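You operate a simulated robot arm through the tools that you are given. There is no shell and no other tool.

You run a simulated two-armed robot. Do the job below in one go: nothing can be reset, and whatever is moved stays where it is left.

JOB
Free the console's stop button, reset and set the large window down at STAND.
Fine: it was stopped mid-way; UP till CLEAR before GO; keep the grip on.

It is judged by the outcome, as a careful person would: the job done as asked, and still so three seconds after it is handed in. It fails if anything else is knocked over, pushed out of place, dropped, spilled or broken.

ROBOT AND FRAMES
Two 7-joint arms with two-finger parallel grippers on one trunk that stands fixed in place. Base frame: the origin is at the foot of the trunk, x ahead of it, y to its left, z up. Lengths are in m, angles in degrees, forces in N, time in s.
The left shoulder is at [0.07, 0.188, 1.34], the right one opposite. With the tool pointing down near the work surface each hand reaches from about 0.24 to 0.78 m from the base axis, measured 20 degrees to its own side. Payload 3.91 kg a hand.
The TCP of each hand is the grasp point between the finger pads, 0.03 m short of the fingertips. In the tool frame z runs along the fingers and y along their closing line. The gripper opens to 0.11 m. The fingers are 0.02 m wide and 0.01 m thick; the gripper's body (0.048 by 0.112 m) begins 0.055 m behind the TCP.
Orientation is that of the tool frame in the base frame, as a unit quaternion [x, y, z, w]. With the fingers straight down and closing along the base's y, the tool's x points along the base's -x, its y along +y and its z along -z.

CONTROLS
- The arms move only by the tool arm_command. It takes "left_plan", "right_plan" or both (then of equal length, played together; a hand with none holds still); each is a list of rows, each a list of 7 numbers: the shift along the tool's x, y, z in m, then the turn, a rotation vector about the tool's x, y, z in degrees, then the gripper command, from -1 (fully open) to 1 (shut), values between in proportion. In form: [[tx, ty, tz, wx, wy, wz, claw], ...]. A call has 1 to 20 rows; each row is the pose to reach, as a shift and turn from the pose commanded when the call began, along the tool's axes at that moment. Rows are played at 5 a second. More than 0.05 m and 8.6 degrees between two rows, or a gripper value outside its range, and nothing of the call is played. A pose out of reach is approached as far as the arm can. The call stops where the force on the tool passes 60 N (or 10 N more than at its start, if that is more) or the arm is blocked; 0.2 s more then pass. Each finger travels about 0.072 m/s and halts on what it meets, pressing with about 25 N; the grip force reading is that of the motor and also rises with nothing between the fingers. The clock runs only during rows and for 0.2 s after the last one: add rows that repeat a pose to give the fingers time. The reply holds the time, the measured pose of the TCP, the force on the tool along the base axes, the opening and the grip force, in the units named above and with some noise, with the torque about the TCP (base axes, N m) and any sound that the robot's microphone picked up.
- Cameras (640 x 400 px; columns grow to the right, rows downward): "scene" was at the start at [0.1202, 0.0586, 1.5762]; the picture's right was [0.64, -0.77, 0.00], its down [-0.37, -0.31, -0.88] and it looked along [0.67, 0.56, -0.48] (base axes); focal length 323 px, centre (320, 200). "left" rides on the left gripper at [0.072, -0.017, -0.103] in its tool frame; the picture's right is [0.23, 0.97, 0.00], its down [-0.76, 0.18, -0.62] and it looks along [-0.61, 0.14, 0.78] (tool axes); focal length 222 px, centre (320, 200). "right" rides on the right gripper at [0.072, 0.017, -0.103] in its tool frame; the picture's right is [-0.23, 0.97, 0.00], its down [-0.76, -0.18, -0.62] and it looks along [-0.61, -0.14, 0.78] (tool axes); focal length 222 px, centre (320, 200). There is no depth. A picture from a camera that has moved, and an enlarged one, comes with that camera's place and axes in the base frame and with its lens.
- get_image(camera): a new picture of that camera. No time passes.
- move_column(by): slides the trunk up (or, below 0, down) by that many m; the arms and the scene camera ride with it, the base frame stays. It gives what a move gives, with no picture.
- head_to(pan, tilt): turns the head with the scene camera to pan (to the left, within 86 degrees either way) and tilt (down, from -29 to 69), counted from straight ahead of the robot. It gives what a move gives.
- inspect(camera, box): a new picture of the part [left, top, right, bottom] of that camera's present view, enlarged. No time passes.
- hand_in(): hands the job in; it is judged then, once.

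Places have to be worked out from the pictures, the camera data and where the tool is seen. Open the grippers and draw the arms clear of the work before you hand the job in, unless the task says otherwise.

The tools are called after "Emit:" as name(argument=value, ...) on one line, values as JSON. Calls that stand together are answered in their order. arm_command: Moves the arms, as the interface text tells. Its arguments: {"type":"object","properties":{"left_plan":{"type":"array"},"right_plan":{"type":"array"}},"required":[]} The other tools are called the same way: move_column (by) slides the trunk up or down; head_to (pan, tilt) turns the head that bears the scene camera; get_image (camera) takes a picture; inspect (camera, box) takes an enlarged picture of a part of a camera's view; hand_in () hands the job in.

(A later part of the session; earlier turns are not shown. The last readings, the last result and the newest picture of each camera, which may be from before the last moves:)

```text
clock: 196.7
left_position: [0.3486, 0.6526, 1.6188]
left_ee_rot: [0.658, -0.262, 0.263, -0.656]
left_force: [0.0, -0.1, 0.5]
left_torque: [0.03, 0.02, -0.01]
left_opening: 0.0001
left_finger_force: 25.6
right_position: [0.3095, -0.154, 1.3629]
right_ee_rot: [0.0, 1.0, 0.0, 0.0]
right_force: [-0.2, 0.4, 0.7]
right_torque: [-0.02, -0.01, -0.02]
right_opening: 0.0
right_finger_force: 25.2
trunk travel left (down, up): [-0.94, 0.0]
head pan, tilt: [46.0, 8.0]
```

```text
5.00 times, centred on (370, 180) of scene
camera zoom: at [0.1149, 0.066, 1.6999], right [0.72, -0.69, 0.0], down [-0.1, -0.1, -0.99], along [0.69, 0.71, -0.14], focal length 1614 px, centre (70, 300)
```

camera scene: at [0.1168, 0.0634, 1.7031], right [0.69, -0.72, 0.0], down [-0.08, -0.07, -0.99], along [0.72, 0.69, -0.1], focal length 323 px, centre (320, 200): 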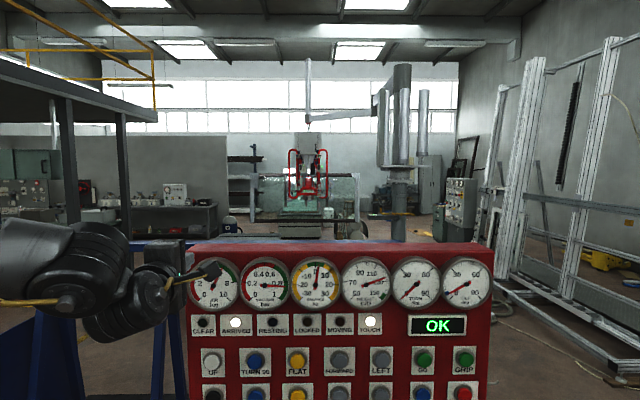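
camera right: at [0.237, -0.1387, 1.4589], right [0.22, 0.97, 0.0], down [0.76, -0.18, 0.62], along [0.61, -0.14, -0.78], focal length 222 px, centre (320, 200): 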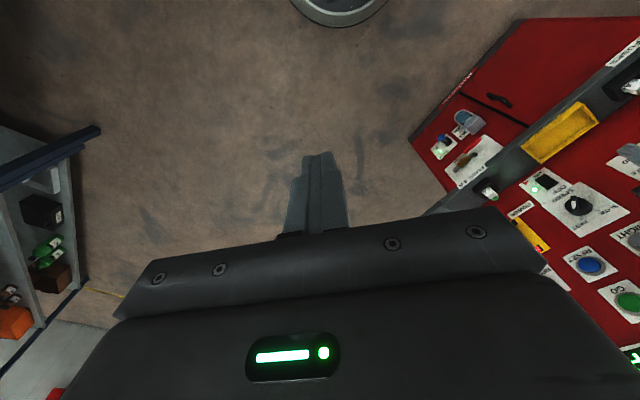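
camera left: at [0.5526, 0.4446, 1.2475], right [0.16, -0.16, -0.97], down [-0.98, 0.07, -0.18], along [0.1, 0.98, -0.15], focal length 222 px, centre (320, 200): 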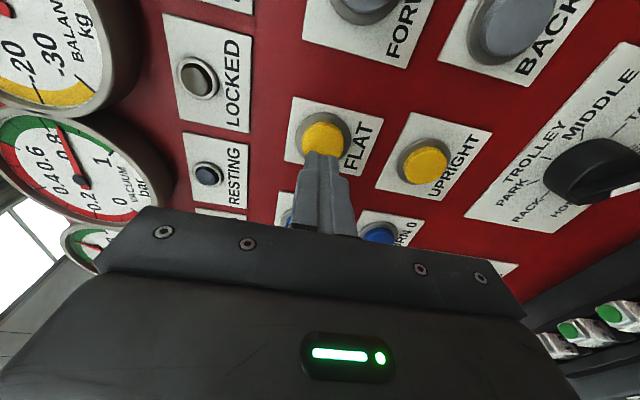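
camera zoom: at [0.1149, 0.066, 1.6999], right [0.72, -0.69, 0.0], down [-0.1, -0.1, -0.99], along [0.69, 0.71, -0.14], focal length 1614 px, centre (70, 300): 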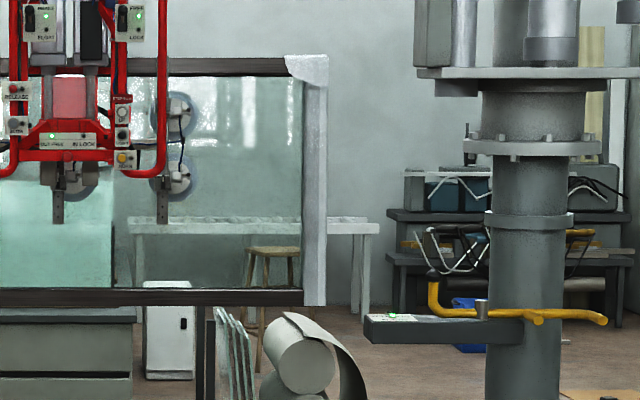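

Under the window I can see the floor and a distant chest – no stand there – while the leaning aluminium frame to the right looks like a glazing stand. Before doing anything else I survey the hall carefully from this height.

Emit:
head_to(pan=16, tilt=10)

Emit:
get_image(camera="scene")

Emit:
inspect(camera="scene", box=[260, 20, 480, 170])

Emit:
inspect(camera="scene", box=[290, 140, 490, 310])

Emit:
head_to(pan=66, tilt=10)

Emit:
get_image(camera="scene")

Emit:
inspect(camera="scene", box=[380, 110, 560, 240])

```text
clock: 197.7
left_position: [0.3495, 0.6522, 1.6189]
left_ee_rot: [0.658, -0.262, 0.263, -0.656]
left_force: [0.1, -0.1, -0.4]
left_torque: [0.02, -0.01, 0.01]
left_opening: 0.0
left_finger_force: 25.3
right_position: [0.3105, -0.1546, 1.3655]
right_ee_rot: [0.0, 1.0, 0.0, 0.0]
right_force: [-0.5, -0.5, 0.3]
right_torque: [-0.04, 0.02, 0.01]
right_opening: 0.0
right_finger_force: 25.2
trunk travel left (down, up): [-0.94, 0.0]
head pan, tilt: [16.0, 10.0]
```

```text
taken
camera scene: at [0.1398, 0.0251, 1.6967], right [0.28, -0.96, 0.0], down [-0.17, -0.05, -0.98], along [0.95, 0.27, -0.17], focal length 323 px, centre (320, 200)
```

scene: 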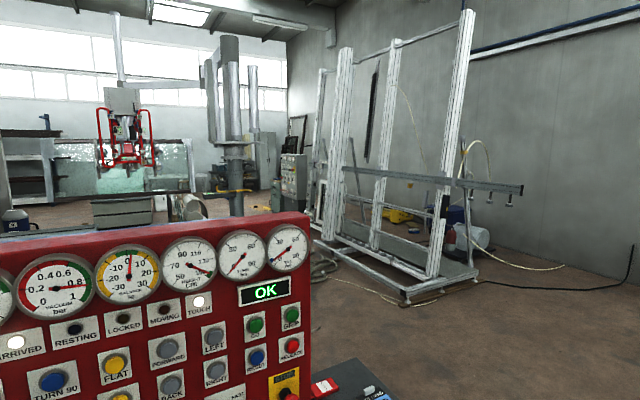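

```text
2.67 times, centred on (370, 95) of scene
camera zoom: at [0.1398, 0.0251, 1.6967], right [0.28, -0.96, 0.0], down [-0.17, -0.05, -0.98], along [0.95, 0.27, -0.17], focal length 861 px, centre (187, 480)
```

zoom: 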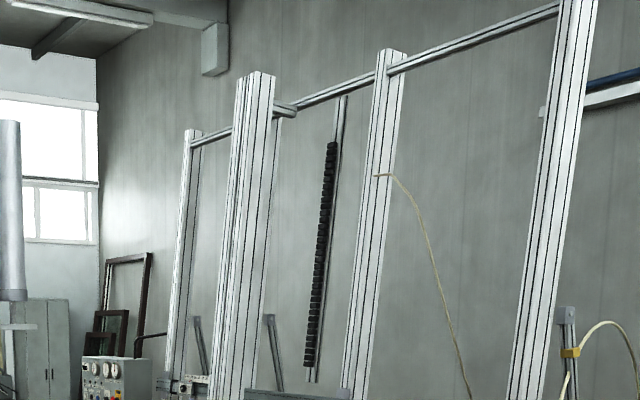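

```text
2.35 times, centred on (390, 225) of scene
camera zoom: at [0.1398, 0.0251, 1.6967], right [0.28, -0.96, 0.0], down [-0.17, -0.05, -0.98], along [0.95, 0.27, -0.17], focal length 760 px, centre (155, 141)
```

zoom: 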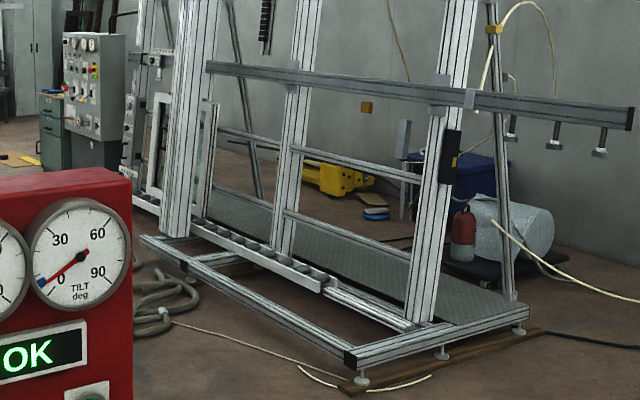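

```text
clock: 198.8
left_position: [0.3499, 0.6524, 1.6189]
left_ee_rot: [0.658, -0.262, 0.263, -0.655]
left_force: [-0.3, 0.8, 0.4]
left_torque: [-0.02, 0.02, 0.01]
left_opening: 0.0001
left_finger_force: 25.2
right_position: [0.3097, -0.1545, 1.3651]
right_ee_rot: [-0.001, 1.0, 0.0, 0.001]
right_force: [-0.1, -0.5, 0.0]
right_torque: [0.02, -0.04, -0.01]
right_opening: 0.0002
right_finger_force: 25.4
trunk travel left (down, up): [-0.94, 0.0]
head pan, tilt: [66.0, 10.0]
```

```text
taken
camera scene: at [0.0884, 0.0842, 1.6967], right [0.91, -0.41, 0.0], down [-0.07, -0.16, -0.98], along [0.4, 0.9, -0.17], focal length 323 px, centre (320, 200)
```

scene: 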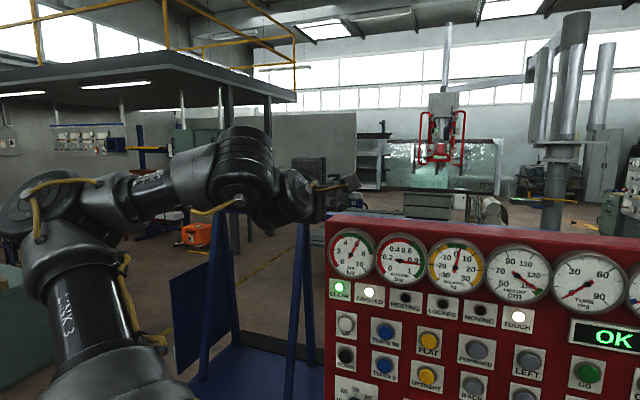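

```text
3.08 times, centred on (470, 175) of scene
camera zoom: at [0.0884, 0.0842, 1.6967], right [0.91, -0.41, 0.0], down [-0.07, -0.16, -0.98], along [0.4, 0.9, -0.17], focal length 993 px, centre (-142, 277)
```

zoom: 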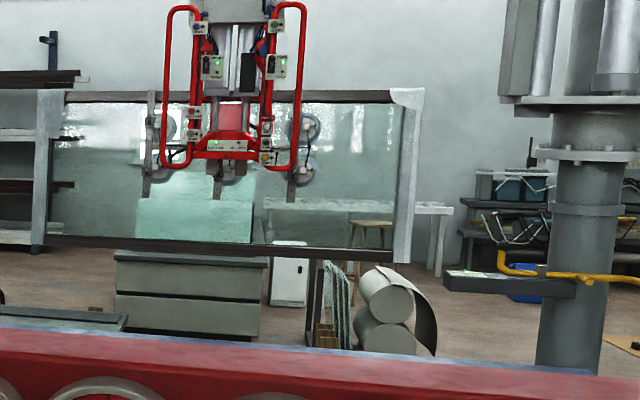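

No prop is visible beneath the window above ~0.25 m, but a low stand there would be hidden behind the console. I'll use the left wrist camera as a periscope: raise the left hand high and roll it so its camera looks forward and down over the console.

Emit:
arm_command(left_plan=[[0, -0.03, -0.005, 0, 0, -8, 1], [0, -0.06, -0.01, 0, 0, -16, 1], [0, -0.09, -0.015, 0, 0, -24, 1], [0, -0.12, -0.02, 0, 0, -32, 1], [0, -0.15, -0.02, 0, 0, -40, 1], [0, -0.18, -0.02, 0, 0, -48, 1], [0, -0.21, -0.02, 0, 0, -56, 1], [0, -0.24, -0.02, 0, 0, -64, 1], [0, -0.27, -0.02, 0, 0, -72, 1], [0, -0.3, -0.02, 0, 0, -80, 1], [0, -0.3, -0.02, 0, 0, -88, 1]])

Emit:
get_image(camera="left")

```text
clock: 201.2
left_position: [0.3351, 0.6398, 1.9187]
left_ee_rot: [0.655, 0.269, 0.645, -0.288]
left_force: [-0.3, -0.6, 0.4]
left_torque: [0.0, 0.06, -0.04]
left_opening: 0.0002
left_finger_force: 24.5
right_position: [0.3107, -0.1542, 1.3642]
right_ee_rot: [-0.001, 1.0, 0.0, 0.0]
right_force: [-0.2, 0.4, -0.2]
right_torque: [0.01, -0.01, 0.05]
right_opening: 0.0
right_finger_force: 25.2
trunk travel left (down, up): [-0.94, 0.0]
head pan, tilt: [66.0, 10.0]
```

```text
taken
camera left: at [0.2537, 0.5734, 1.993], right [0.71, -0.68, 0.2], down [-0.32, -0.56, -0.77], along [0.63, 0.48, -0.61], focal length 222 px, centre (320, 200)
```

left: 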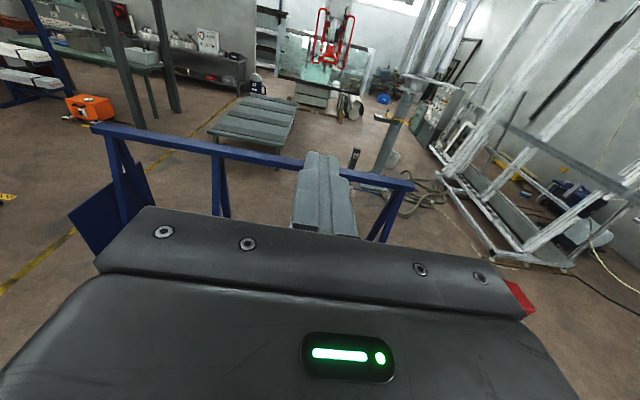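

Excellent periscope view: trolley in front, a slatted table mid-floor, the window beyond it and the leaning stand to the right. I enlarge the region under the window and the stand.

Emit:
inspect(camera="left", box=[250, 0, 410, 130])

Emit:
inspect(camera="left", box=[190, 60, 330, 170])

Emit:
inspect(camera="left", box=[350, 60, 640, 270])

```text
3.08 times, centred on (330, 65) of left
camera zoom: at [0.2537, 0.5734, 1.993], right [0.71, -0.68, 0.2], down [-0.32, -0.56, -0.77], along [0.63, 0.48, -0.61], focal length 684 px, centre (289, 615)
```

zoom: 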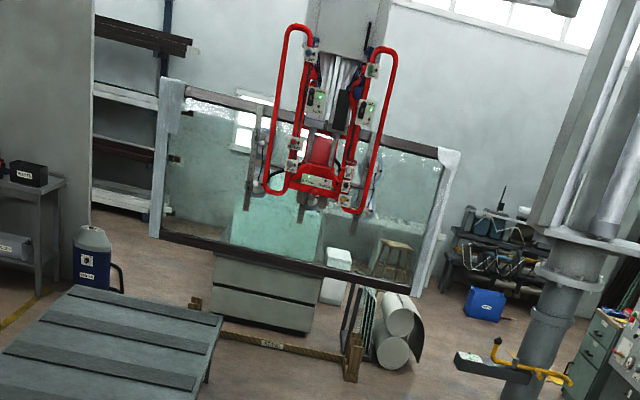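

```text
3.64 times, centred on (260, 115) of left
camera zoom: at [0.2537, 0.5734, 1.993], right [0.71, -0.68, 0.2], down [-0.32, -0.56, -0.77], along [0.63, 0.48, -0.61], focal length 808 px, centre (538, 509)
```

zoom: 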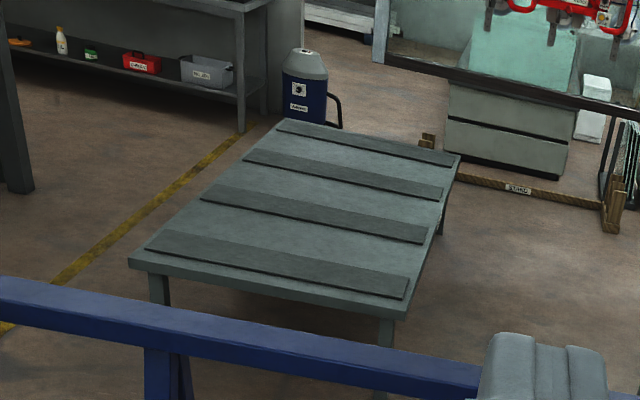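

```text
1.90 times, centred on (495, 165) of left
camera zoom: at [0.2537, 0.5734, 1.993], right [0.71, -0.68, 0.2], down [-0.32, -0.56, -0.77], along [0.63, 0.48, -0.61], focal length 423 px, centre (-13, 267)
```

zoom: 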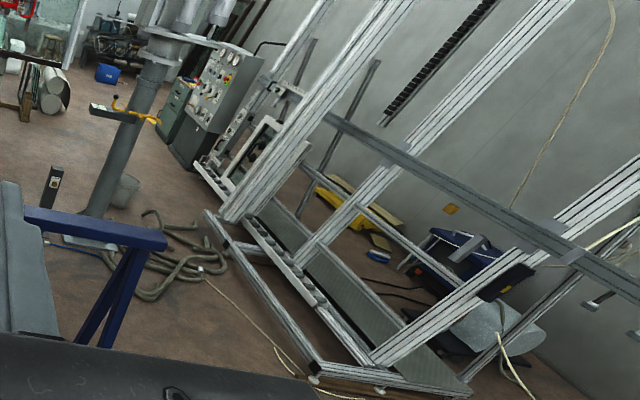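

Now I can see it: a low wooden stand on the floor right under the window, with a label and end posts. I zoom in on it to read the label and see how the window should sit.

Emit:
inspect(camera="left", box=[285, 80, 365, 135])

Emit:
inspect(camera="left", box=[290, 92, 330, 122])

Emit:
inspect(camera="left", box=[320, 90, 360, 130])

Emit:
inspect(camera="left", box=[270, 20, 380, 100])

```text
7.27 times, centred on (325, 108) of left
camera zoom: at [0.2537, 0.5734, 1.993], right [0.71, -0.68, 0.2], down [-0.32, -0.56, -0.77], along [0.63, 0.48, -0.61], focal length 1615 px, centre (284, 873)
```

zoom: 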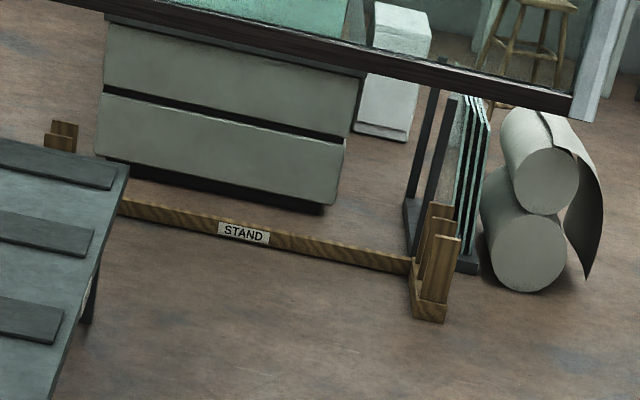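

```text
13.33 times, centred on (310, 107) of left
camera zoom: at [0.2537, 0.5734, 1.993], right [0.71, -0.68, 0.2], down [-0.32, -0.56, -0.77], along [0.63, 0.48, -0.61], focal length 2962 px, centre (453, 1440)
```

zoom: 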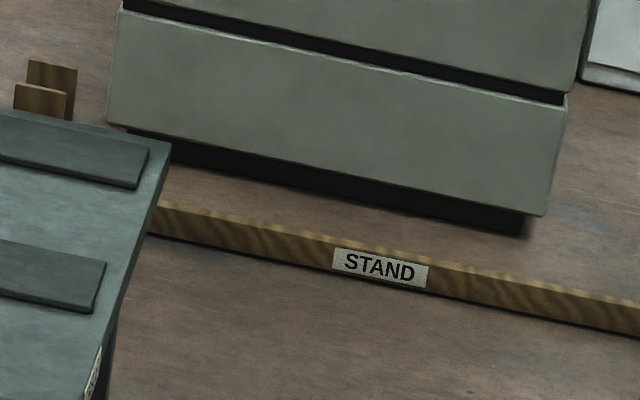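

```text
10.00 times, centred on (340, 110) of left
camera zoom: at [0.2537, 0.5734, 1.993], right [0.71, -0.68, 0.2], down [-0.32, -0.56, -0.77], along [0.63, 0.48, -0.61], focal length 2221 px, centre (120, 1100)
```

zoom: 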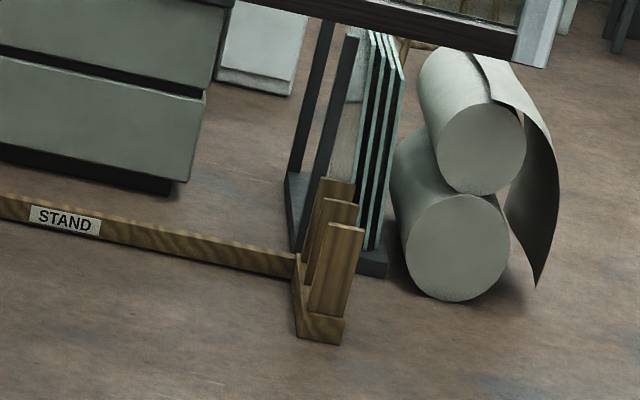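

```text
5.00 times, centred on (325, 60) of left
camera zoom: at [0.2537, 0.5734, 1.993], right [0.71, -0.68, 0.2], down [-0.32, -0.56, -0.77], along [0.63, 0.48, -0.61], focal length 1111 px, centre (295, 900)
```

zoom: 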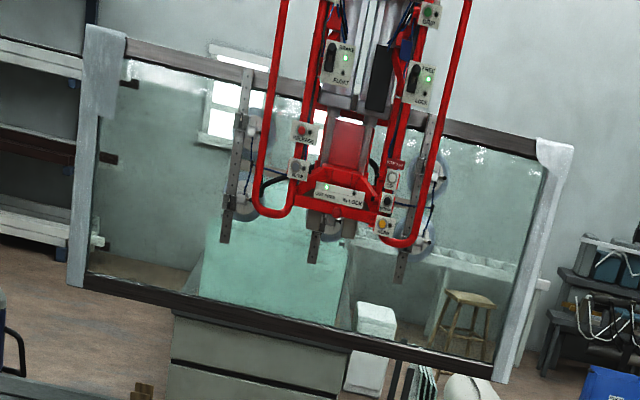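

That settles it: the label reads STAND on a low wooden stand with upright slotted end posts – so the window must go in upright, and its support is near floor level (gauge ≈75–80). The blue tilt mark fits the blue A-frame trolley instead. I bring the hand back down and roll it back to press UPRIGHT, undoing the tilt.

Emit:
arm_command(left_plan=[[0.03, 0, 0.005, 0, 0, 8, 1], [0.06, 0, 0.01, 0, 0, 16, 1], [0.09, 0, 0.015, 0, 0, 24, 1], [0.12, 0, 0.02, 0, 0, 32, 1], [0.15, 0, 0.02, 0, 0, 40, 1], [0.18, 0, 0.02, 0, 0, 48, 1], [0.21, 0, 0.02, 0, 0, 56, 1], [0.24, 0, 0.02, 0, 0, 64, 1], [0.27, 0, 0.02, 0, 0, 72, 1], [0.3, 0, 0.02, 0, 0, 80, 1], [0.3, 0, 0.02, 0, 0, 88, 1]])

```text
clock: 203.6
left_position: [0.3224, 0.628, 1.9883]
left_ee_rot: [0.659, -0.252, 0.273, -0.654]
left_force: [0.0, 0.3, 0.1]
left_torque: [-0.03, 0.0, 0.02]
left_opening: 0.0001
left_finger_force: 24.7
left hand out of reach, approached as far as the arm can: row 4, 5, 6, 7, 8, 9, 10, 11
right_position: [0.3075, -0.1543, 1.3656]
right_ee_rot: [-0.001, 1.0, 0.0, 0.002]
right_force: [-1.0, 0.2, 0.7]
right_torque: [0.0, -0.01, 0.03]
right_opening: 0.0
right_finger_force: 25.1
trunk travel left (down, up): [-0.94, 0.0]
head pan, tilt: [66.0, 10.0]
```

I used the wrong axis sign (it went up 7 cm to its limit); no harm. Now x points right and y down again, so I lower the hand 0.37 m along +y.

Emit:
arm_command(left_plan=[[0, 0.046, 0.003, 0, 0, 0, 1], [0, 0.092, 0.006, 0, 0, 0, 1], [0, 0.138, 0.009, 0, 0, 0, 1], [0, 0.184, 0.012, 0, 0, 0, 1], [0, 0.23, 0.015, 0, 0, 0, 1], [0, 0.276, 0.018, 0, 0, 0, 1], [0, 0.322, 0.02, 0, 0, 0, 1], [0, 0.37, 0.02, 0, 0, 0, 1]])

Emit:
get_image(camera="scene")

```text
clock: 205.4
left_position: [0.3431, 0.6376, 1.6239]
left_ee_rot: [0.658, -0.262, 0.263, -0.655]
left_force: [-0.4, 0.2, 0.8]
left_torque: [0.0, 0.0, 0.01]
left_opening: 0.0
left_finger_force: 25.2
right_position: [0.31, -0.1539, 1.3643]
right_ee_rot: [0.0, 1.0, -0.001, 0.001]
right_force: [0.9, -0.5, 0.0]
right_torque: [-0.03, -0.02, 0.02]
right_opening: 0.0
right_finger_force: 24.7
trunk travel left (down, up): [-0.94, 0.0]
head pan, tilt: [66.0, 10.0]
```

```text
taken
camera scene: at [0.089, 0.086, 1.6966], right [0.91, -0.41, 0.0], down [-0.07, -0.16, -0.98], along [0.4, 0.9, -0.17], focal length 323 px, centre (320, 200)
```

scene: 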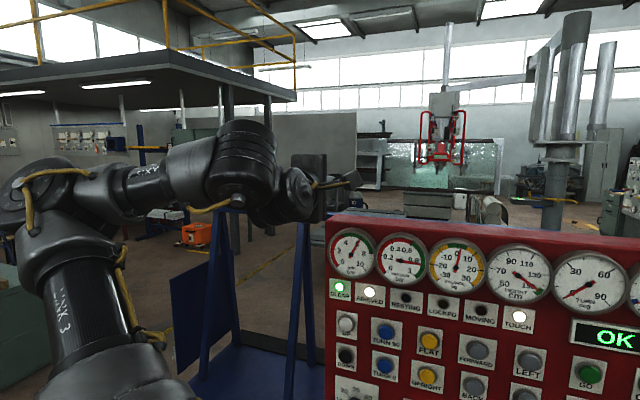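

Hand is back at the left, clear of the panel. I lower the trunk 0.48 m so the fingers are level with UPRIGHT (z≈1.14) and move along to it.

Emit:
move_column(by=-0.48)

Emit:
head_to(pan=38, tilt=0)

Emit:
arm_command(left_plan=[[0.04, 0.001, 0.015, 0, 0, 0, 1], [0.08, 0.002, 0.03, 0, 0, 0, 1], [0.12, 0.003, 0.045, 0, 0, 0, 1], [0.16, 0.004, 0.06, 0, 0, 0, 1], [0.2, 0.004, 0.075, 0, 0, 0, 1], [0.209, 0.004, 0.1, 0, 0, 0, 1]])

Emit:
get_image(camera="left")

Emit:
get_image(camera="scene")

```text
refused: -0.48 is not a number from -0.4 to 0.4
```

```text
clock: 206.4
left_position: [0.3432, 0.6367, 1.625]
left_ee_rot: [0.657, -0.262, 0.263, -0.656]
left_force: [0.2, 0.2, -0.4]
left_torque: [0.04, 0.0, 0.03]
left_opening: 0.0001
left_finger_force: 24.9
right_position: [0.31, -0.1546, 1.3635]
right_ee_rot: [-0.001, 1.0, 0.0, -0.001]
right_force: [-1.1, 0.0, 0.2]
right_torque: [0.0, 0.0, 0.01]
right_opening: 0.0
right_finger_force: 24.6
trunk travel left (down, up): [-0.94, 0.0]
head pan, tilt: [38.0, 0.0]
```

```text
clock: 207.8
left_position: [0.5669, 0.5676, 1.6151]
left_ee_rot: [0.657, -0.262, 0.263, -0.656]
left_force: [0.4, 0.6, 0.5]
left_torque: [0.02, 0.01, -0.04]
left_opening: 0.0
left_finger_force: 25.1
right_position: [0.3108, -0.153, 1.3654]
right_ee_rot: [-0.001, 1.0, -0.001, 0.0]
right_force: [0.7, 0.7, -0.2]
right_torque: [-0.04, 0.01, 0.01]
right_opening: 0.0002
right_finger_force: 25.0
trunk travel left (down, up): [-0.94, 0.0]
head pan, tilt: [38.0, 0.0]
```

```text
taken
camera left: at [0.5474, 0.4438, 1.6346], right [0.16, -0.16, -0.97], down [-0.98, 0.07, -0.18], along [0.1, 0.98, -0.14], focal length 222 px, centre (320, 200)
```

left: 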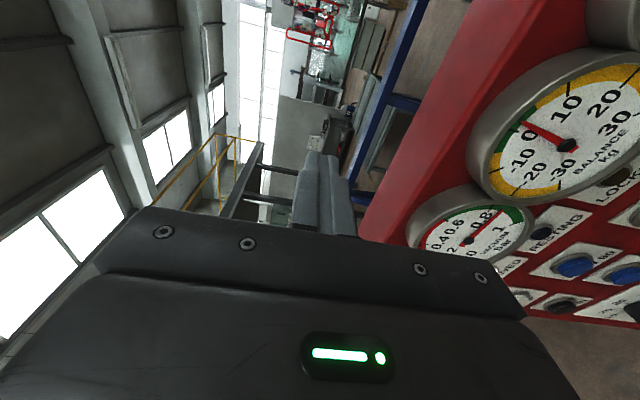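

```text
taken
camera scene: at [0.123, 0.0563, 1.7125], right [0.62, -0.79, 0.0], down [0.0, 0.0, -1.0], along [0.79, 0.62, 0.0], focal length 323 px, centre (320, 200)
```

scene: 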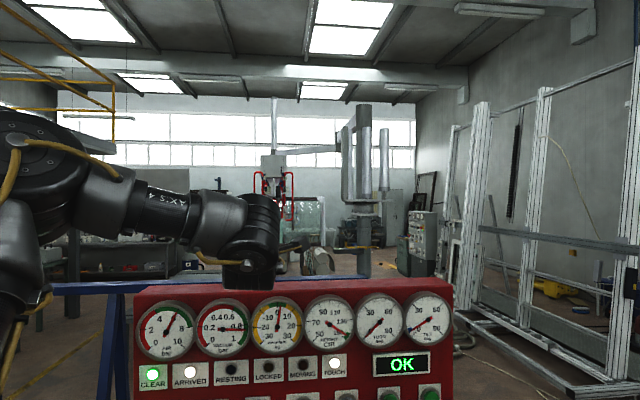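

The trunk call was refused (max 0.4 per call), so the hand went over above the gauges instead – no contact. From now on I check each step. I retract the hand the way it came.

Emit:
arm_command(left_plan=[[-0.009, 0, -0.025, 0, 0, 0, 1], [-0.049, 0, -0.04, 0, 0, 0, 1], [-0.089, 0, -0.055, 0, 0, 0, 1], [-0.129, 0, -0.07, 0, 0, 0, 1], [-0.169, 0, -0.085, 0, 0, 0, 1], [-0.209, 0, -0.1, 0, 0, 0, 1]])

```text
clock: 209.2
left_position: [0.3333, 0.6408, 1.6191]
left_ee_rot: [0.658, -0.262, 0.265, -0.655]
left_force: [-0.1, 0.4, 0.0]
left_torque: [-0.01, 0.02, -0.03]
left_opening: 0.0
left_finger_force: 24.7
right_position: [0.3063, -0.1523, 1.3666]
right_ee_rot: [0.0, 1.0, -0.002, 0.002]
right_force: [0.2, 0.6, -1.0]
right_torque: [-0.04, -0.05, -0.02]
right_opening: 0.0
right_finger_force: 25.0
trunk travel left (down, up): [-0.94, 0.0]
head pan, tilt: [38.0, 0.0]
```

The hand is back at [0.33, 0.64, 1.62], clear. Now I lower the trunk 0.38 m.

Emit:
move_column(by=-0.38)

```text
clock: 212.8
left_position: [0.3372, 0.6384, 1.24]
left_ee_rot: [0.658, -0.261, 0.263, -0.655]
left_force: [0.2, 0.0, 0.2]
left_torque: [-0.01, 0.0, -0.01]
left_opening: 0.0
left_finger_force: 25.1
right_position: [0.3092, -0.1548, 0.9848]
right_ee_rot: [-0.001, 1.0, 0.0, 0.0]
right_force: [0.2, -0.3, -0.1]
right_torque: [0.0, 0.04, -0.04]
right_opening: 0.0001
right_finger_force: 25.3
trunk travel left (down, up): [-0.56, 0.38]
head pan, tilt: [38.0, 0.0]
```

Another 0.1 m down brings the fingers level with UPRIGHT.

Emit:
move_column(by=-0.1)

```text
clock: 214.2
left_position: [0.3365, 0.6381, 1.1409]
left_ee_rot: [0.657, -0.262, 0.263, -0.656]
left_force: [0.7, 0.3, 0.6]
left_torque: [-0.03, -0.02, 0.03]
left_opening: 0.0
left_finger_force: 24.6
right_position: [0.3102, -0.1535, 0.8859]
right_ee_rot: [-0.001, 1.0, 0.0, 0.001]
right_force: [0.4, 0.0, 0.5]
right_torque: [0.01, -0.02, 0.03]
right_opening: 0.0
right_finger_force: 24.7
trunk travel left (down, up): [-0.46, 0.48]
head pan, tilt: [38.0, 0.0]
```

Now along the panel to UPRIGHT, staying ~15 cm then ~4 cm off the panel.

Emit:
arm_command(left_plan=[[0.043, 0, 0.01, 0, 0, 0, 1], [0.086, 0, 0.02, 0, 0, 0, 1], [0.129, 0, 0.03, 0, 0, 0, 1], [0.172, 0, 0.04, 0, 0, 0, 1], [0.2167, 0, 0.05, 0, 0, 0, 1], [0.2167, 0, 0.085, 0, 0, 0, 1]])

Emit:
get_image(camera="left")

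Emit:
get_image(camera="scene")

```text
clock: 215.6
left_position: [0.5531, 0.5508, 1.1393]
left_ee_rot: [0.657, -0.262, 0.264, -0.656]
left_force: [-0.8, 0.6, -0.3]
left_torque: [0.02, 0.02, -0.02]
left_opening: 0.0
left_finger_force: 25.3
right_position: [0.3106, -0.1533, 0.8847]
right_ee_rot: [-0.001, 1.0, -0.001, 0.0]
right_force: [0.0, 0.5, 0.2]
right_torque: [-0.02, 0.01, -0.01]
right_opening: 0.0
right_finger_force: 25.4
trunk travel left (down, up): [-0.46, 0.48]
head pan, tilt: [38.0, 0.0]
```

```text
taken
camera left: at [0.5332, 0.426, 1.1578], right [0.17, -0.16, -0.97], down [-0.98, 0.07, -0.18], along [0.1, 0.98, -0.14], focal length 222 px, centre (320, 200)
```

left: 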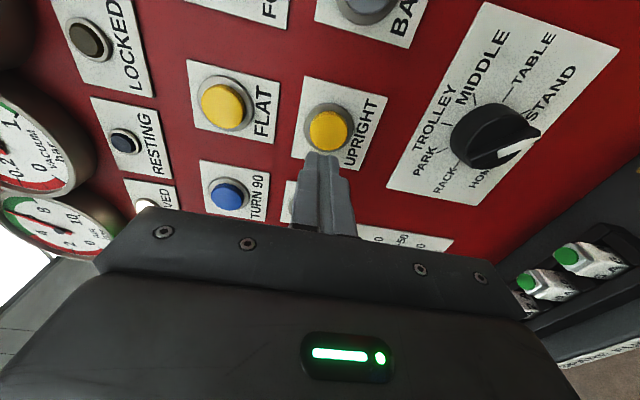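

```text
taken
camera scene: at [0.121, 0.0566, 1.2326], right [0.62, -0.79, 0.0], down [0.0, 0.0, -1.0], along [0.79, 0.62, 0.0], focal length 323 px, centre (320, 200)
```

scene: 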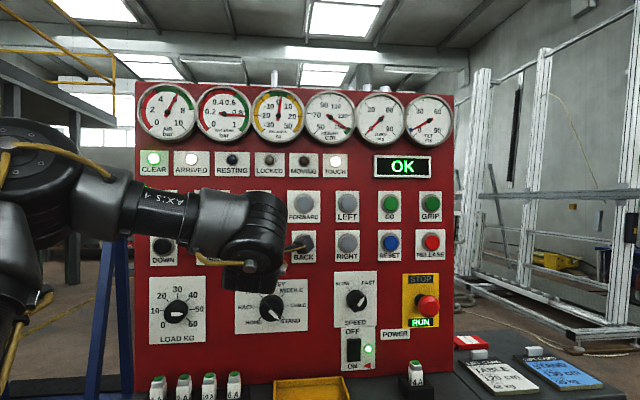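

UPRIGHT is ahead. I press and hold it, and look at the tilt needle while held.

Emit:
arm_command(left_plan=[[0, 0.005, 0.03, 0, 0, 0, 1], [0, 0.005, 0.055, 0, 0, 0, 1], [0, 0.005, 0.069, 0, 0, 0, 1], [0, 0.005, 0.0725, 0, 0, 0, 1], [0, 0.005, 0.0725, 0, 0, 0, 1], [0, 0.005, 0.0725, 0, 0, 0, 1]])

Emit:
inspect(camera="scene", box=[295, 80, 460, 190])

```text
clock: 217.0
left_position: [0.6025, 0.6001, 1.1361]
left_ee_rot: [0.657, -0.262, 0.263, -0.656]
left_force: [-13.4, -13.9, -9.4]
left_torque: [-0.13, 0.26, -0.18]
left_opening: 0.0
left_finger_force: 25.5
right_position: [0.3084, -0.1553, 0.8849]
right_ee_rot: [-0.001, 1.0, 0.001, 0.0]
right_force: [-0.3, -0.2, 0.7]
right_torque: [-0.01, -0.02, 0.0]
right_opening: 0.0
right_finger_force: 24.7
trunk travel left (down, up): [-0.46, 0.48]
head pan, tilt: [38.0, 0.0]
heard: click
```

```text
3.64 times, centred on (378, 135) of scene
camera zoom: at [0.1197, 0.0529, 1.2328], right [0.62, -0.79, 0.0], down [0.0, 0.0, -1.0], along [0.79, 0.62, 0.0], focal length 1174 px, centre (111, 436)
```

zoom: 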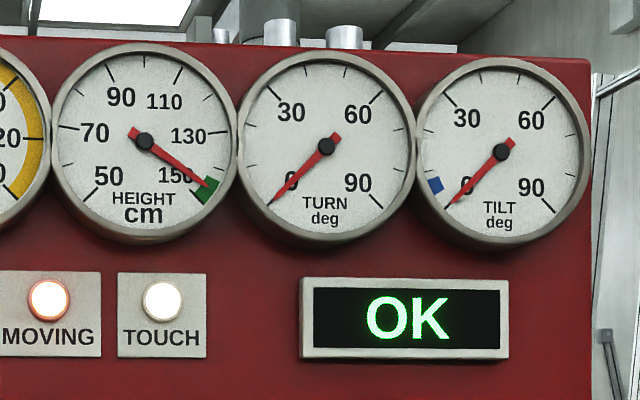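

Tilt is almost back at 0. I hold a moment longer until MOVING stops.

Emit:
arm_command(left_plan=[[0, 0, 0, 0, 0, 0, 1], [0, 0, 0, 0, 0, 0, 1], [0, 0, 0, 0, 0, 0, 1]])

Emit:
inspect(camera="scene", box=[295, 80, 460, 190])

```text
clock: 217.8
left_position: [0.6028, 0.6005, 1.1377]
left_ee_rot: [0.657, -0.263, 0.262, -0.656]
left_force: [-13.6, -14.4, -9.1]
left_torque: [-0.16, 0.29, -0.21]
left_opening: 0.0
left_finger_force: 24.8
right_position: [0.3104, -0.1549, 0.885]
right_ee_rot: [-0.001, 1.0, 0.0, 0.001]
right_force: [-0.1, 0.0, -0.2]
right_torque: [0.01, 0.0, 0.0]
right_opening: 0.0
right_finger_force: 25.0
trunk travel left (down, up): [-0.46, 0.48]
head pan, tilt: [38.0, 0.0]
```

```text
3.64 times, centred on (378, 135) of scene
camera zoom: at [0.12, 0.0527, 1.2329], right [0.62, -0.79, 0.0], down [0.0, 0.0, -1.0], along [0.79, 0.62, 0.0], focal length 1174 px, centre (111, 436)
```

zoom: 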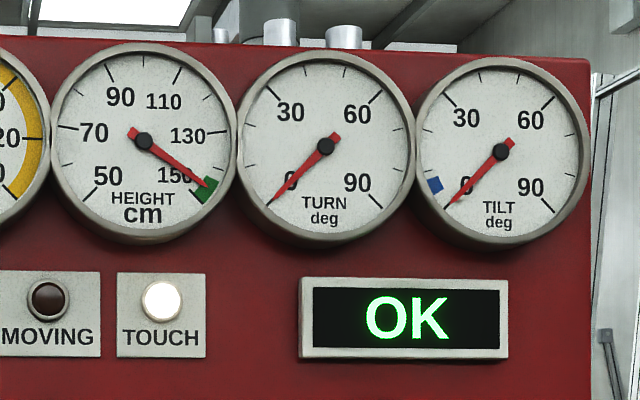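

Tilt is back to 0 and MOVING is off. I release UPRIGHT and retract.

Emit:
arm_command(left_plan=[[0, -0.002, -0.03, 0, 0, 0, 1], [0, -0.002, -0.06, 0, 0, 0, 1], [-0.043, -0.002, -0.07, 0, 0, 0, 1], [-0.086, -0.002, -0.08, 0, 0, 0, 1], [-0.129, -0.002, -0.085, 0, 0, 0, 1], [-0.17, -0.002, -0.085, 0, 0, 0, 1], [-0.205, -0.002, -0.085, 0, 0, 0, 1]])

Emit:
get_image(camera="left")

```text
clock: 219.4
left_position: [0.3933, 0.6831, 1.133]
left_ee_rot: [0.657, -0.263, 0.263, -0.655]
left_force: [0.0, -0.7, 0.7]
left_torque: [-0.02, -0.01, -0.04]
left_opening: 0.0
left_finger_force: 24.9
right_position: [0.3092, -0.1531, 0.8857]
right_ee_rot: [-0.001, 1.0, -0.001, 0.001]
right_force: [0.4, -0.6, 0.3]
right_torque: [-0.05, 0.01, 0.03]
right_opening: 0.0
right_finger_force: 25.1
trunk travel left (down, up): [-0.46, 0.48]
head pan, tilt: [38.0, 0.0]
```

```text
taken
camera left: at [0.374, 0.5576, 1.1511], right [0.16, -0.16, -0.97], down [-0.98, 0.07, -0.18], along [0.1, 0.98, -0.14], focal length 222 px, centre (320, 200)
```

left: 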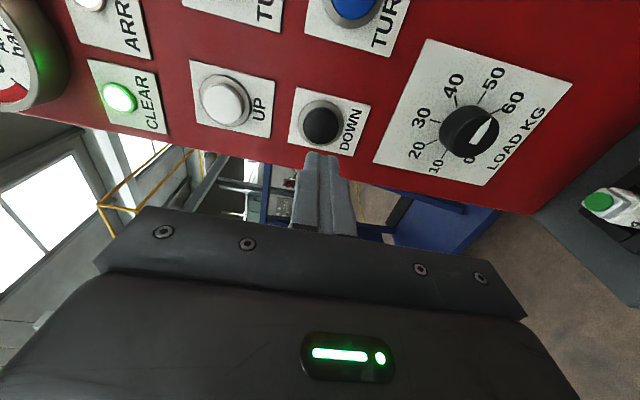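

DOWN is right ahead. I press and hold DOWN for about 3 s (from 147 cm, well above the stand's posts), then read.

Emit:
arm_command(left_plan=[[0, -0.005, 0.04, 0, 0, 0, 1], [0, -0.005, 0.07, 0, 0, 0, 1], [0, -0.005, 0.084, 0, 0, 0, 1], [0, -0.005, 0.087, 0, 0, 0, 1], [0, -0.005, 0.087, 0, 0, 0, 1], [0, -0.005, 0.087, 0, 0, 0, 1], [0, -0.005, 0.087, 0, 0, 0, 1], [0, -0.005, 0.087, 0, 0, 0, 1], [0, -0.005, 0.087, 0, 0, 0, 1], [0, -0.005, 0.087, 0, 0, 0, 1], [0, -0.005, 0.087, 0, 0, 0, 1], [0, -0.005, 0.087, 0, 0, 0, 1], [0, -0.005, 0.087, 0, 0, 0, 1], [0, -0.005, 0.087, 0, 0, 0, 1], [0, -0.005, 0.087, 0, 0, 0, 1], [0, -0.005, 0.087, 0, 0, 0, 1]])

Emit:
inspect(camera="scene", box=[130, 75, 460, 190])

Emit:
inspect(camera="scene", box=[295, 80, 460, 190])

```text
clock: 222.8
left_position: [0.4536, 0.7437, 1.1406]
left_ee_rot: [0.657, -0.262, 0.263, -0.656]
left_force: [-1.5, -3.4, 0.4]
left_torque: [0.02, 0.01, -0.02]
left_opening: 0.0
left_finger_force: 25.1
right_position: [0.3108, -0.156, 0.8845]
right_ee_rot: [0.0, 1.0, -0.001, 0.0]
right_force: [-1.1, -0.1, 0.5]
right_torque: [0.0, -0.02, 0.02]
right_opening: 0.0
right_finger_force: 24.8
trunk travel left (down, up): [-0.46, 0.48]
head pan, tilt: [38.0, 0.0]
heard: click
```

```text
1.94 times, centred on (295, 132) of scene
camera zoom: at [0.121, 0.0538, 1.2327], right [0.62, -0.79, 0.0], down [0.0, 0.0, -1.0], along [0.79, 0.62, 0.0], focal length 626 px, centre (368, 331)
```

zoom: 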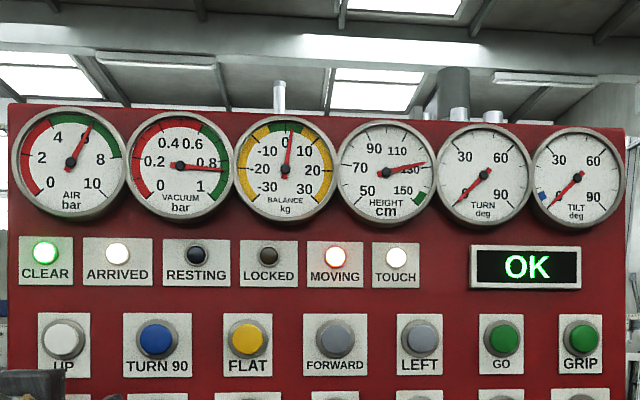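

```text
3.64 times, centred on (378, 135) of scene
camera zoom: at [0.121, 0.0538, 1.2327], right [0.62, -0.79, 0.0], down [0.0, 0.0, -1.0], along [0.79, 0.62, 0.0], focal length 1174 px, centre (111, 436)
```

zoom: 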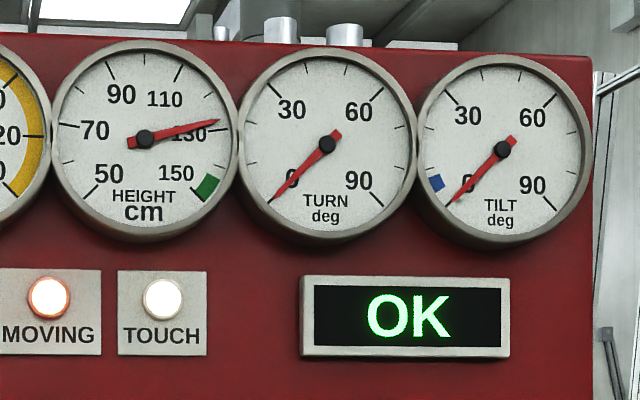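

Descending steadily, ≈128 cm. I keep holding ~1.6 s more, to about 110 cm.

Emit:
arm_command(left_plan=[[0, 0, 0, 0, 0, 0, 1], [0, 0, 0, 0, 0, 0, 1], [0, 0, 0, 0, 0, 0, 1], [0, 0, 0, 0, 0, 0, 1], [0, 0, 0, 0, 0, 0, 1], [0, 0, 0, 0, 0, 0, 1], [0, 0, -0.025, 0, 0, 0, 1], [0, 0, -0.025, 0, 0, 0, 1]])

Emit:
inspect(camera="scene", box=[130, 75, 460, 190])

Emit:
inspect(camera="scene", box=[295, 80, 460, 190])

```text
clock: 224.6
left_position: [0.4382, 0.7286, 1.1395]
left_ee_rot: [0.658, -0.261, 0.262, -0.656]
left_force: [-0.2, -0.5, 0.2]
left_torque: [0.02, -0.06, 0.05]
left_opening: 0.0
left_finger_force: 24.4
right_position: [0.3108, -0.1529, 0.8845]
right_ee_rot: [0.0, 1.0, -0.001, 0.0]
right_force: [0.6, 0.4, 0.1]
right_torque: [-0.04, -0.01, -0.01]
right_opening: 0.0
right_finger_force: 25.0
trunk travel left (down, up): [-0.46, 0.48]
head pan, tilt: [38.0, 0.0]
```

```text
1.94 times, centred on (295, 132) of scene
camera zoom: at [0.1221, 0.0553, 1.2325], right [0.62, -0.79, 0.0], down [0.0, 0.0, -1.0], along [0.79, 0.62, 0.0], focal length 626 px, centre (368, 331)
```

zoom: 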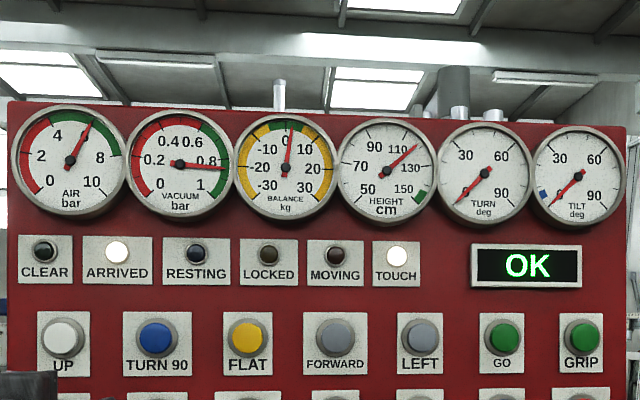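

```text
3.64 times, centred on (378, 135) of scene
camera zoom: at [0.1221, 0.0553, 1.2325], right [0.62, -0.79, 0.0], down [0.0, 0.0, -1.0], along [0.79, 0.62, 0.0], focal length 1174 px, centre (111, 436)
```

zoom: 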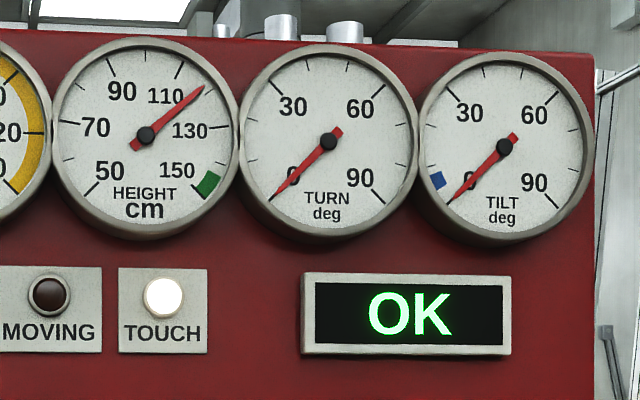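

≈118.7 cm, all quiet. I press DOWN again for about 2 s.

Emit:
arm_command(left_plan=[[0, 0, 0.02, 0, 0, 0, 1], [0, 0, 0.025, 0, 0, 0, 1], [0, 0, 0.025, 0, 0, 0, 1], [0, 0, 0.025, 0, 0, 0, 1], [0, 0, 0.025, 0, 0, 0, 1], [0, 0, 0.025, 0, 0, 0, 1], [0, 0, 0.025, 0, 0, 0, 1], [0, 0, 0.025, 0, 0, 0, 1], [0, 0, 0.025, 0, 0, 0, 1], [0, 0, 0.025, 0, 0, 0, 1], [0, 0, 0, 0, 0, 0, 1], [0, 0, 0, 0, 0, 0, 1]])

Emit:
inspect(camera="scene", box=[130, 75, 460, 190])

Emit:
inspect(camera="scene", box=[295, 80, 460, 190])

```text
clock: 227.2
left_position: [0.4387, 0.7297, 1.14]
left_ee_rot: [0.658, -0.262, 0.263, -0.655]
left_force: [0.3, 0.4, -1.0]
left_torque: [0.0, -0.01, 0.03]
left_opening: 0.0
left_finger_force: 24.5
right_position: [0.3115, -0.1539, 0.8847]
right_ee_rot: [-0.001, 1.0, -0.001, 0.0]
right_force: [0.4, -0.2, 0.7]
right_torque: [0.03, 0.03, 0.01]
right_opening: 0.0002
right_finger_force: 24.9
trunk travel left (down, up): [-0.46, 0.48]
head pan, tilt: [38.0, 0.0]
heard: click
```

```text
1.94 times, centred on (295, 132) of scene
camera zoom: at [0.1221, 0.0552, 1.2325], right [0.62, -0.79, 0.0], down [0.0, 0.0, -1.0], along [0.79, 0.62, 0.0], focal length 626 px, centre (368, 331)
```

zoom: 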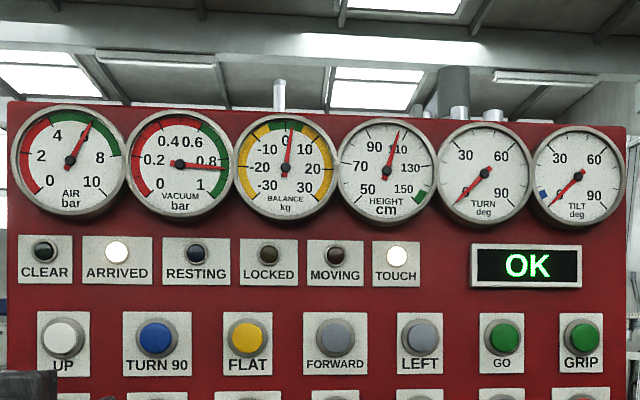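

```text
3.64 times, centred on (378, 135) of scene
camera zoom: at [0.1221, 0.0552, 1.2325], right [0.62, -0.79, 0.0], down [0.0, 0.0, -1.0], along [0.79, 0.62, 0.0], focal length 1174 px, centre (111, 436)
```

zoom: 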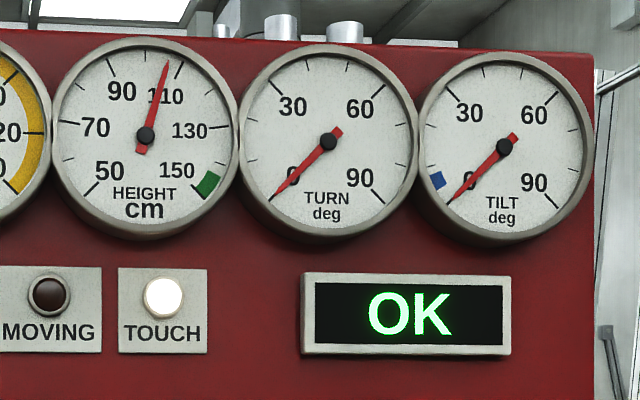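

≈106 cm; the window's lower edge should be near the stand's post tops. I check with the periscope view before going further: first retract the hand.

Emit:
arm_command(left_plan=[[0, 0, -0.04, 0, 0, 0, 1], [0, 0, -0.08, 0, 0, 0, 1], [0, 0, -0.12, 0, 0, 0, 1]])

```text
clock: 228.0
left_position: [0.354, 0.6386, 1.141]
left_ee_rot: [-0.656, 0.262, -0.263, 0.657]
left_force: [-0.2, -0.1, 0.3]
left_torque: [-0.02, 0.02, 0.04]
left_opening: 0.0001
left_finger_force: 24.9
right_position: [0.3088, -0.1563, 0.8847]
right_ee_rot: [0.0, 1.0, 0.001, 0.0]
right_force: [0.0, -1.0, -0.1]
right_torque: [0.04, -0.01, 0.0]
right_opening: 0.0
right_finger_force: 24.6
trunk travel left (down, up): [-0.46, 0.48]
head pan, tilt: [38.0, 0.0]
```

Clear (n≈0.71). I raise the trunk 0.4 m.

Emit:
move_column(by=0.4)

```text
clock: 231.8
left_position: [0.3547, 0.6407, 1.54]
left_ee_rot: [0.657, -0.262, 0.263, -0.656]
left_force: [0.7, -0.1, -0.1]
left_torque: [0.02, 0.03, 0.01]
left_opening: 0.0
left_finger_force: 25.7
right_position: [0.3108, -0.1545, 1.2846]
right_ee_rot: [0.0, 1.0, 0.0, 0.0]
right_force: [0.1, -0.8, 0.5]
right_torque: [-0.04, 0.02, 0.04]
right_opening: 0.0
right_finger_force: 25.1
trunk travel left (down, up): [-0.86, 0.08]
head pan, tilt: [38.0, 0.0]
```

Now raise the hand 0.36 m and roll it for the periscope view.

Emit:
arm_command(left_plan=[[0, -0.033, -0.005, 0, 0, -8, 1], [0, -0.066, -0.01, 0, 0, -16, 1], [0, -0.099, -0.015, 0, 0, -24, 1], [0, -0.132, -0.02, 0, 0, -32, 1], [0, -0.165, -0.02, 0, 0, -40, 1], [0, -0.198, -0.02, 0, 0, -48, 1], [0, -0.231, -0.02, 0, 0, -56, 1], [0, -0.264, -0.02, 0, 0, -64, 1], [0, -0.297, -0.02, 0, 0, -72, 1], [0, -0.33, -0.02, 0, 0, -80, 1], [0, -0.36, -0.02, 0, 0, -88, 1]])

Emit:
get_image(camera="left")

Emit:
inspect(camera="left", box=[260, 40, 380, 130])

Emit:
inspect(camera="left", box=[320, 80, 370, 130])

Emit:
inspect(camera="left", box=[270, 70, 330, 110])

```text
clock: 234.2
left_position: [0.346, 0.6259, 1.8987]
left_ee_rot: [0.656, 0.268, 0.643, -0.29]
left_force: [-0.1, -0.3, 0.3]
left_torque: [-0.01, 0.02, 0.0]
left_opening: 0.0001
left_finger_force: 24.7
right_position: [0.3127, -0.155, 1.285]
right_ee_rot: [-0.001, 1.0, 0.0, 0.0]
right_force: [-0.5, -0.2, 0.2]
right_torque: [0.03, 0.03, 0.0]
right_opening: 0.0
right_finger_force: 24.5
trunk travel left (down, up): [-0.86, 0.08]
head pan, tilt: [38.0, 0.0]
```

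```text
taken
camera left: at [0.2637, 0.5605, 1.9729], right [0.71, -0.67, 0.19], down [-0.32, -0.56, -0.76], along [0.62, 0.48, -0.62], focal length 222 px, centre (320, 200)
```

left: 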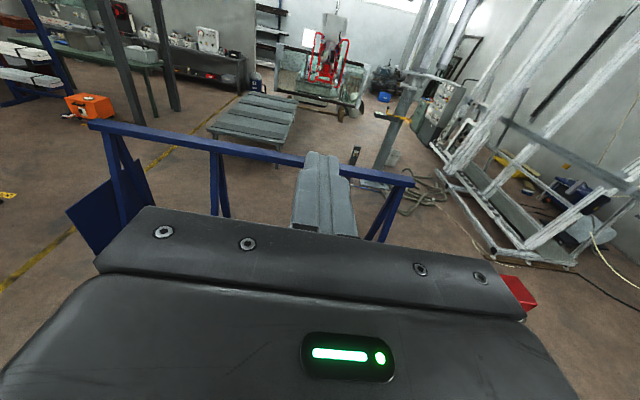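

```text
4.44 times, centred on (320, 85) of left
camera zoom: at [0.2637, 0.5605, 1.9729], right [0.71, -0.67, 0.19], down [-0.32, -0.56, -0.76], along [0.62, 0.48, -0.62], focal length 987 px, centre (320, 711)
```

zoom: 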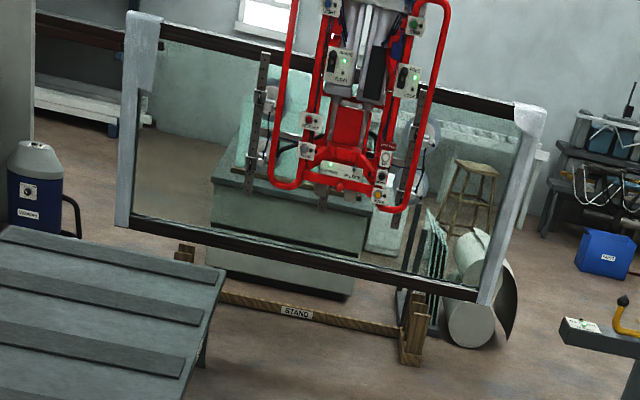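

```text
8.00 times, centred on (345, 105) of left
camera zoom: at [0.2637, 0.5605, 1.9729], right [0.71, -0.67, 0.19], down [-0.32, -0.56, -0.76], along [0.62, 0.48, -0.62], focal length 1777 px, centre (120, 960)
```

zoom: 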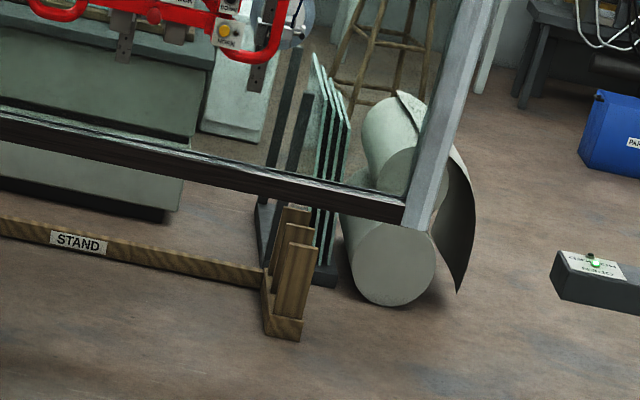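

```text
10.00 times, centred on (300, 90) of left
camera zoom: at [0.2637, 0.5605, 1.9729], right [0.71, -0.67, 0.19], down [-0.32, -0.56, -0.76], along [0.62, 0.48, -0.62], focal length 2221 px, centre (520, 1300)
```

zoom: 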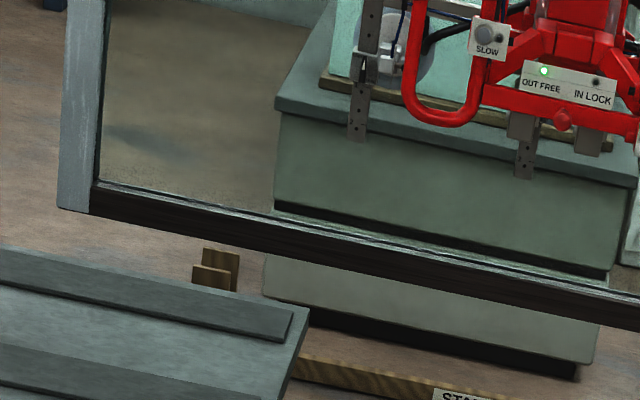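

The upright window hangs centred right above the slotted posts of the stand, about 10 cm above them – good. I bring the hand back down (x is up now, so −x) and roll back.

Emit:
arm_command(left_plan=[[-0.033, 0, 0.005, 0, 0, 8, 1], [-0.066, 0, 0.01, 0, 0, 16, 1], [-0.099, 0, 0.015, 0, 0, 24, 1], [-0.132, 0, 0.02, 0, 0, 32, 1], [-0.165, 0, 0.02, 0, 0, 40, 1], [-0.198, 0, 0.02, 0, 0, 48, 1], [-0.231, 0, 0.02, 0, 0, 56, 1], [-0.264, 0, 0.02, 0, 0, 64, 1], [-0.297, 0, 0.02, 0, 0, 72, 1], [-0.33, 0, 0.02, 0, 0, 80, 1], [-0.36, 0, 0.02, 0, 0, 88, 1]])

```text
clock: 236.6
left_position: [0.3468, 0.6497, 1.54]
left_ee_rot: [0.657, -0.263, 0.262, -0.656]
left_force: [-0.1, 0.6, -0.1]
left_torque: [0.0, -0.02, -0.04]
left_opening: 0.0
left_finger_force: 25.4
right_position: [0.3108, -0.1529, 1.2843]
right_ee_rot: [-0.001, 1.0, 0.0, -0.001]
right_force: [0.9, -0.6, -0.3]
right_torque: [-0.02, -0.01, 0.02]
right_opening: 0.0
right_finger_force: 24.8
trunk travel left (down, up): [-0.86, 0.08]
head pan, tilt: [38.0, 0.0]
```

Good. Now the trunk down 0.4 m again to the DOWN button's level.

Emit:
move_column(by=-0.4)

Emit:
get_image(camera="left")

```text
clock: 240.4
left_position: [0.3478, 0.6482, 1.1397]
left_ee_rot: [0.657, -0.263, 0.263, -0.656]
left_force: [0.4, 0.5, 0.5]
left_torque: [-0.01, 0.03, 0.01]
left_opening: 0.0
left_finger_force: 24.5
right_position: [0.3096, -0.1541, 0.8856]
right_ee_rot: [-0.001, 1.0, 0.0, 0.001]
right_force: [-0.1, -0.2, 0.6]
right_torque: [-0.01, -0.03, 0.0]
right_opening: 0.0
right_finger_force: 25.0
trunk travel left (down, up): [-0.46, 0.48]
head pan, tilt: [38.0, 0.0]
```

```text
taken
camera left: at [0.3284, 0.5243, 1.1582], right [0.16, -0.16, -0.97], down [-0.98, 0.07, -0.18], along [0.1, 0.98, -0.14], focal length 222 px, centre (320, 200)
```

left: 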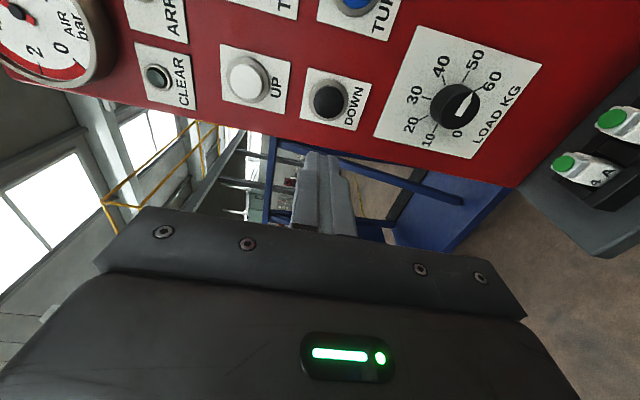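

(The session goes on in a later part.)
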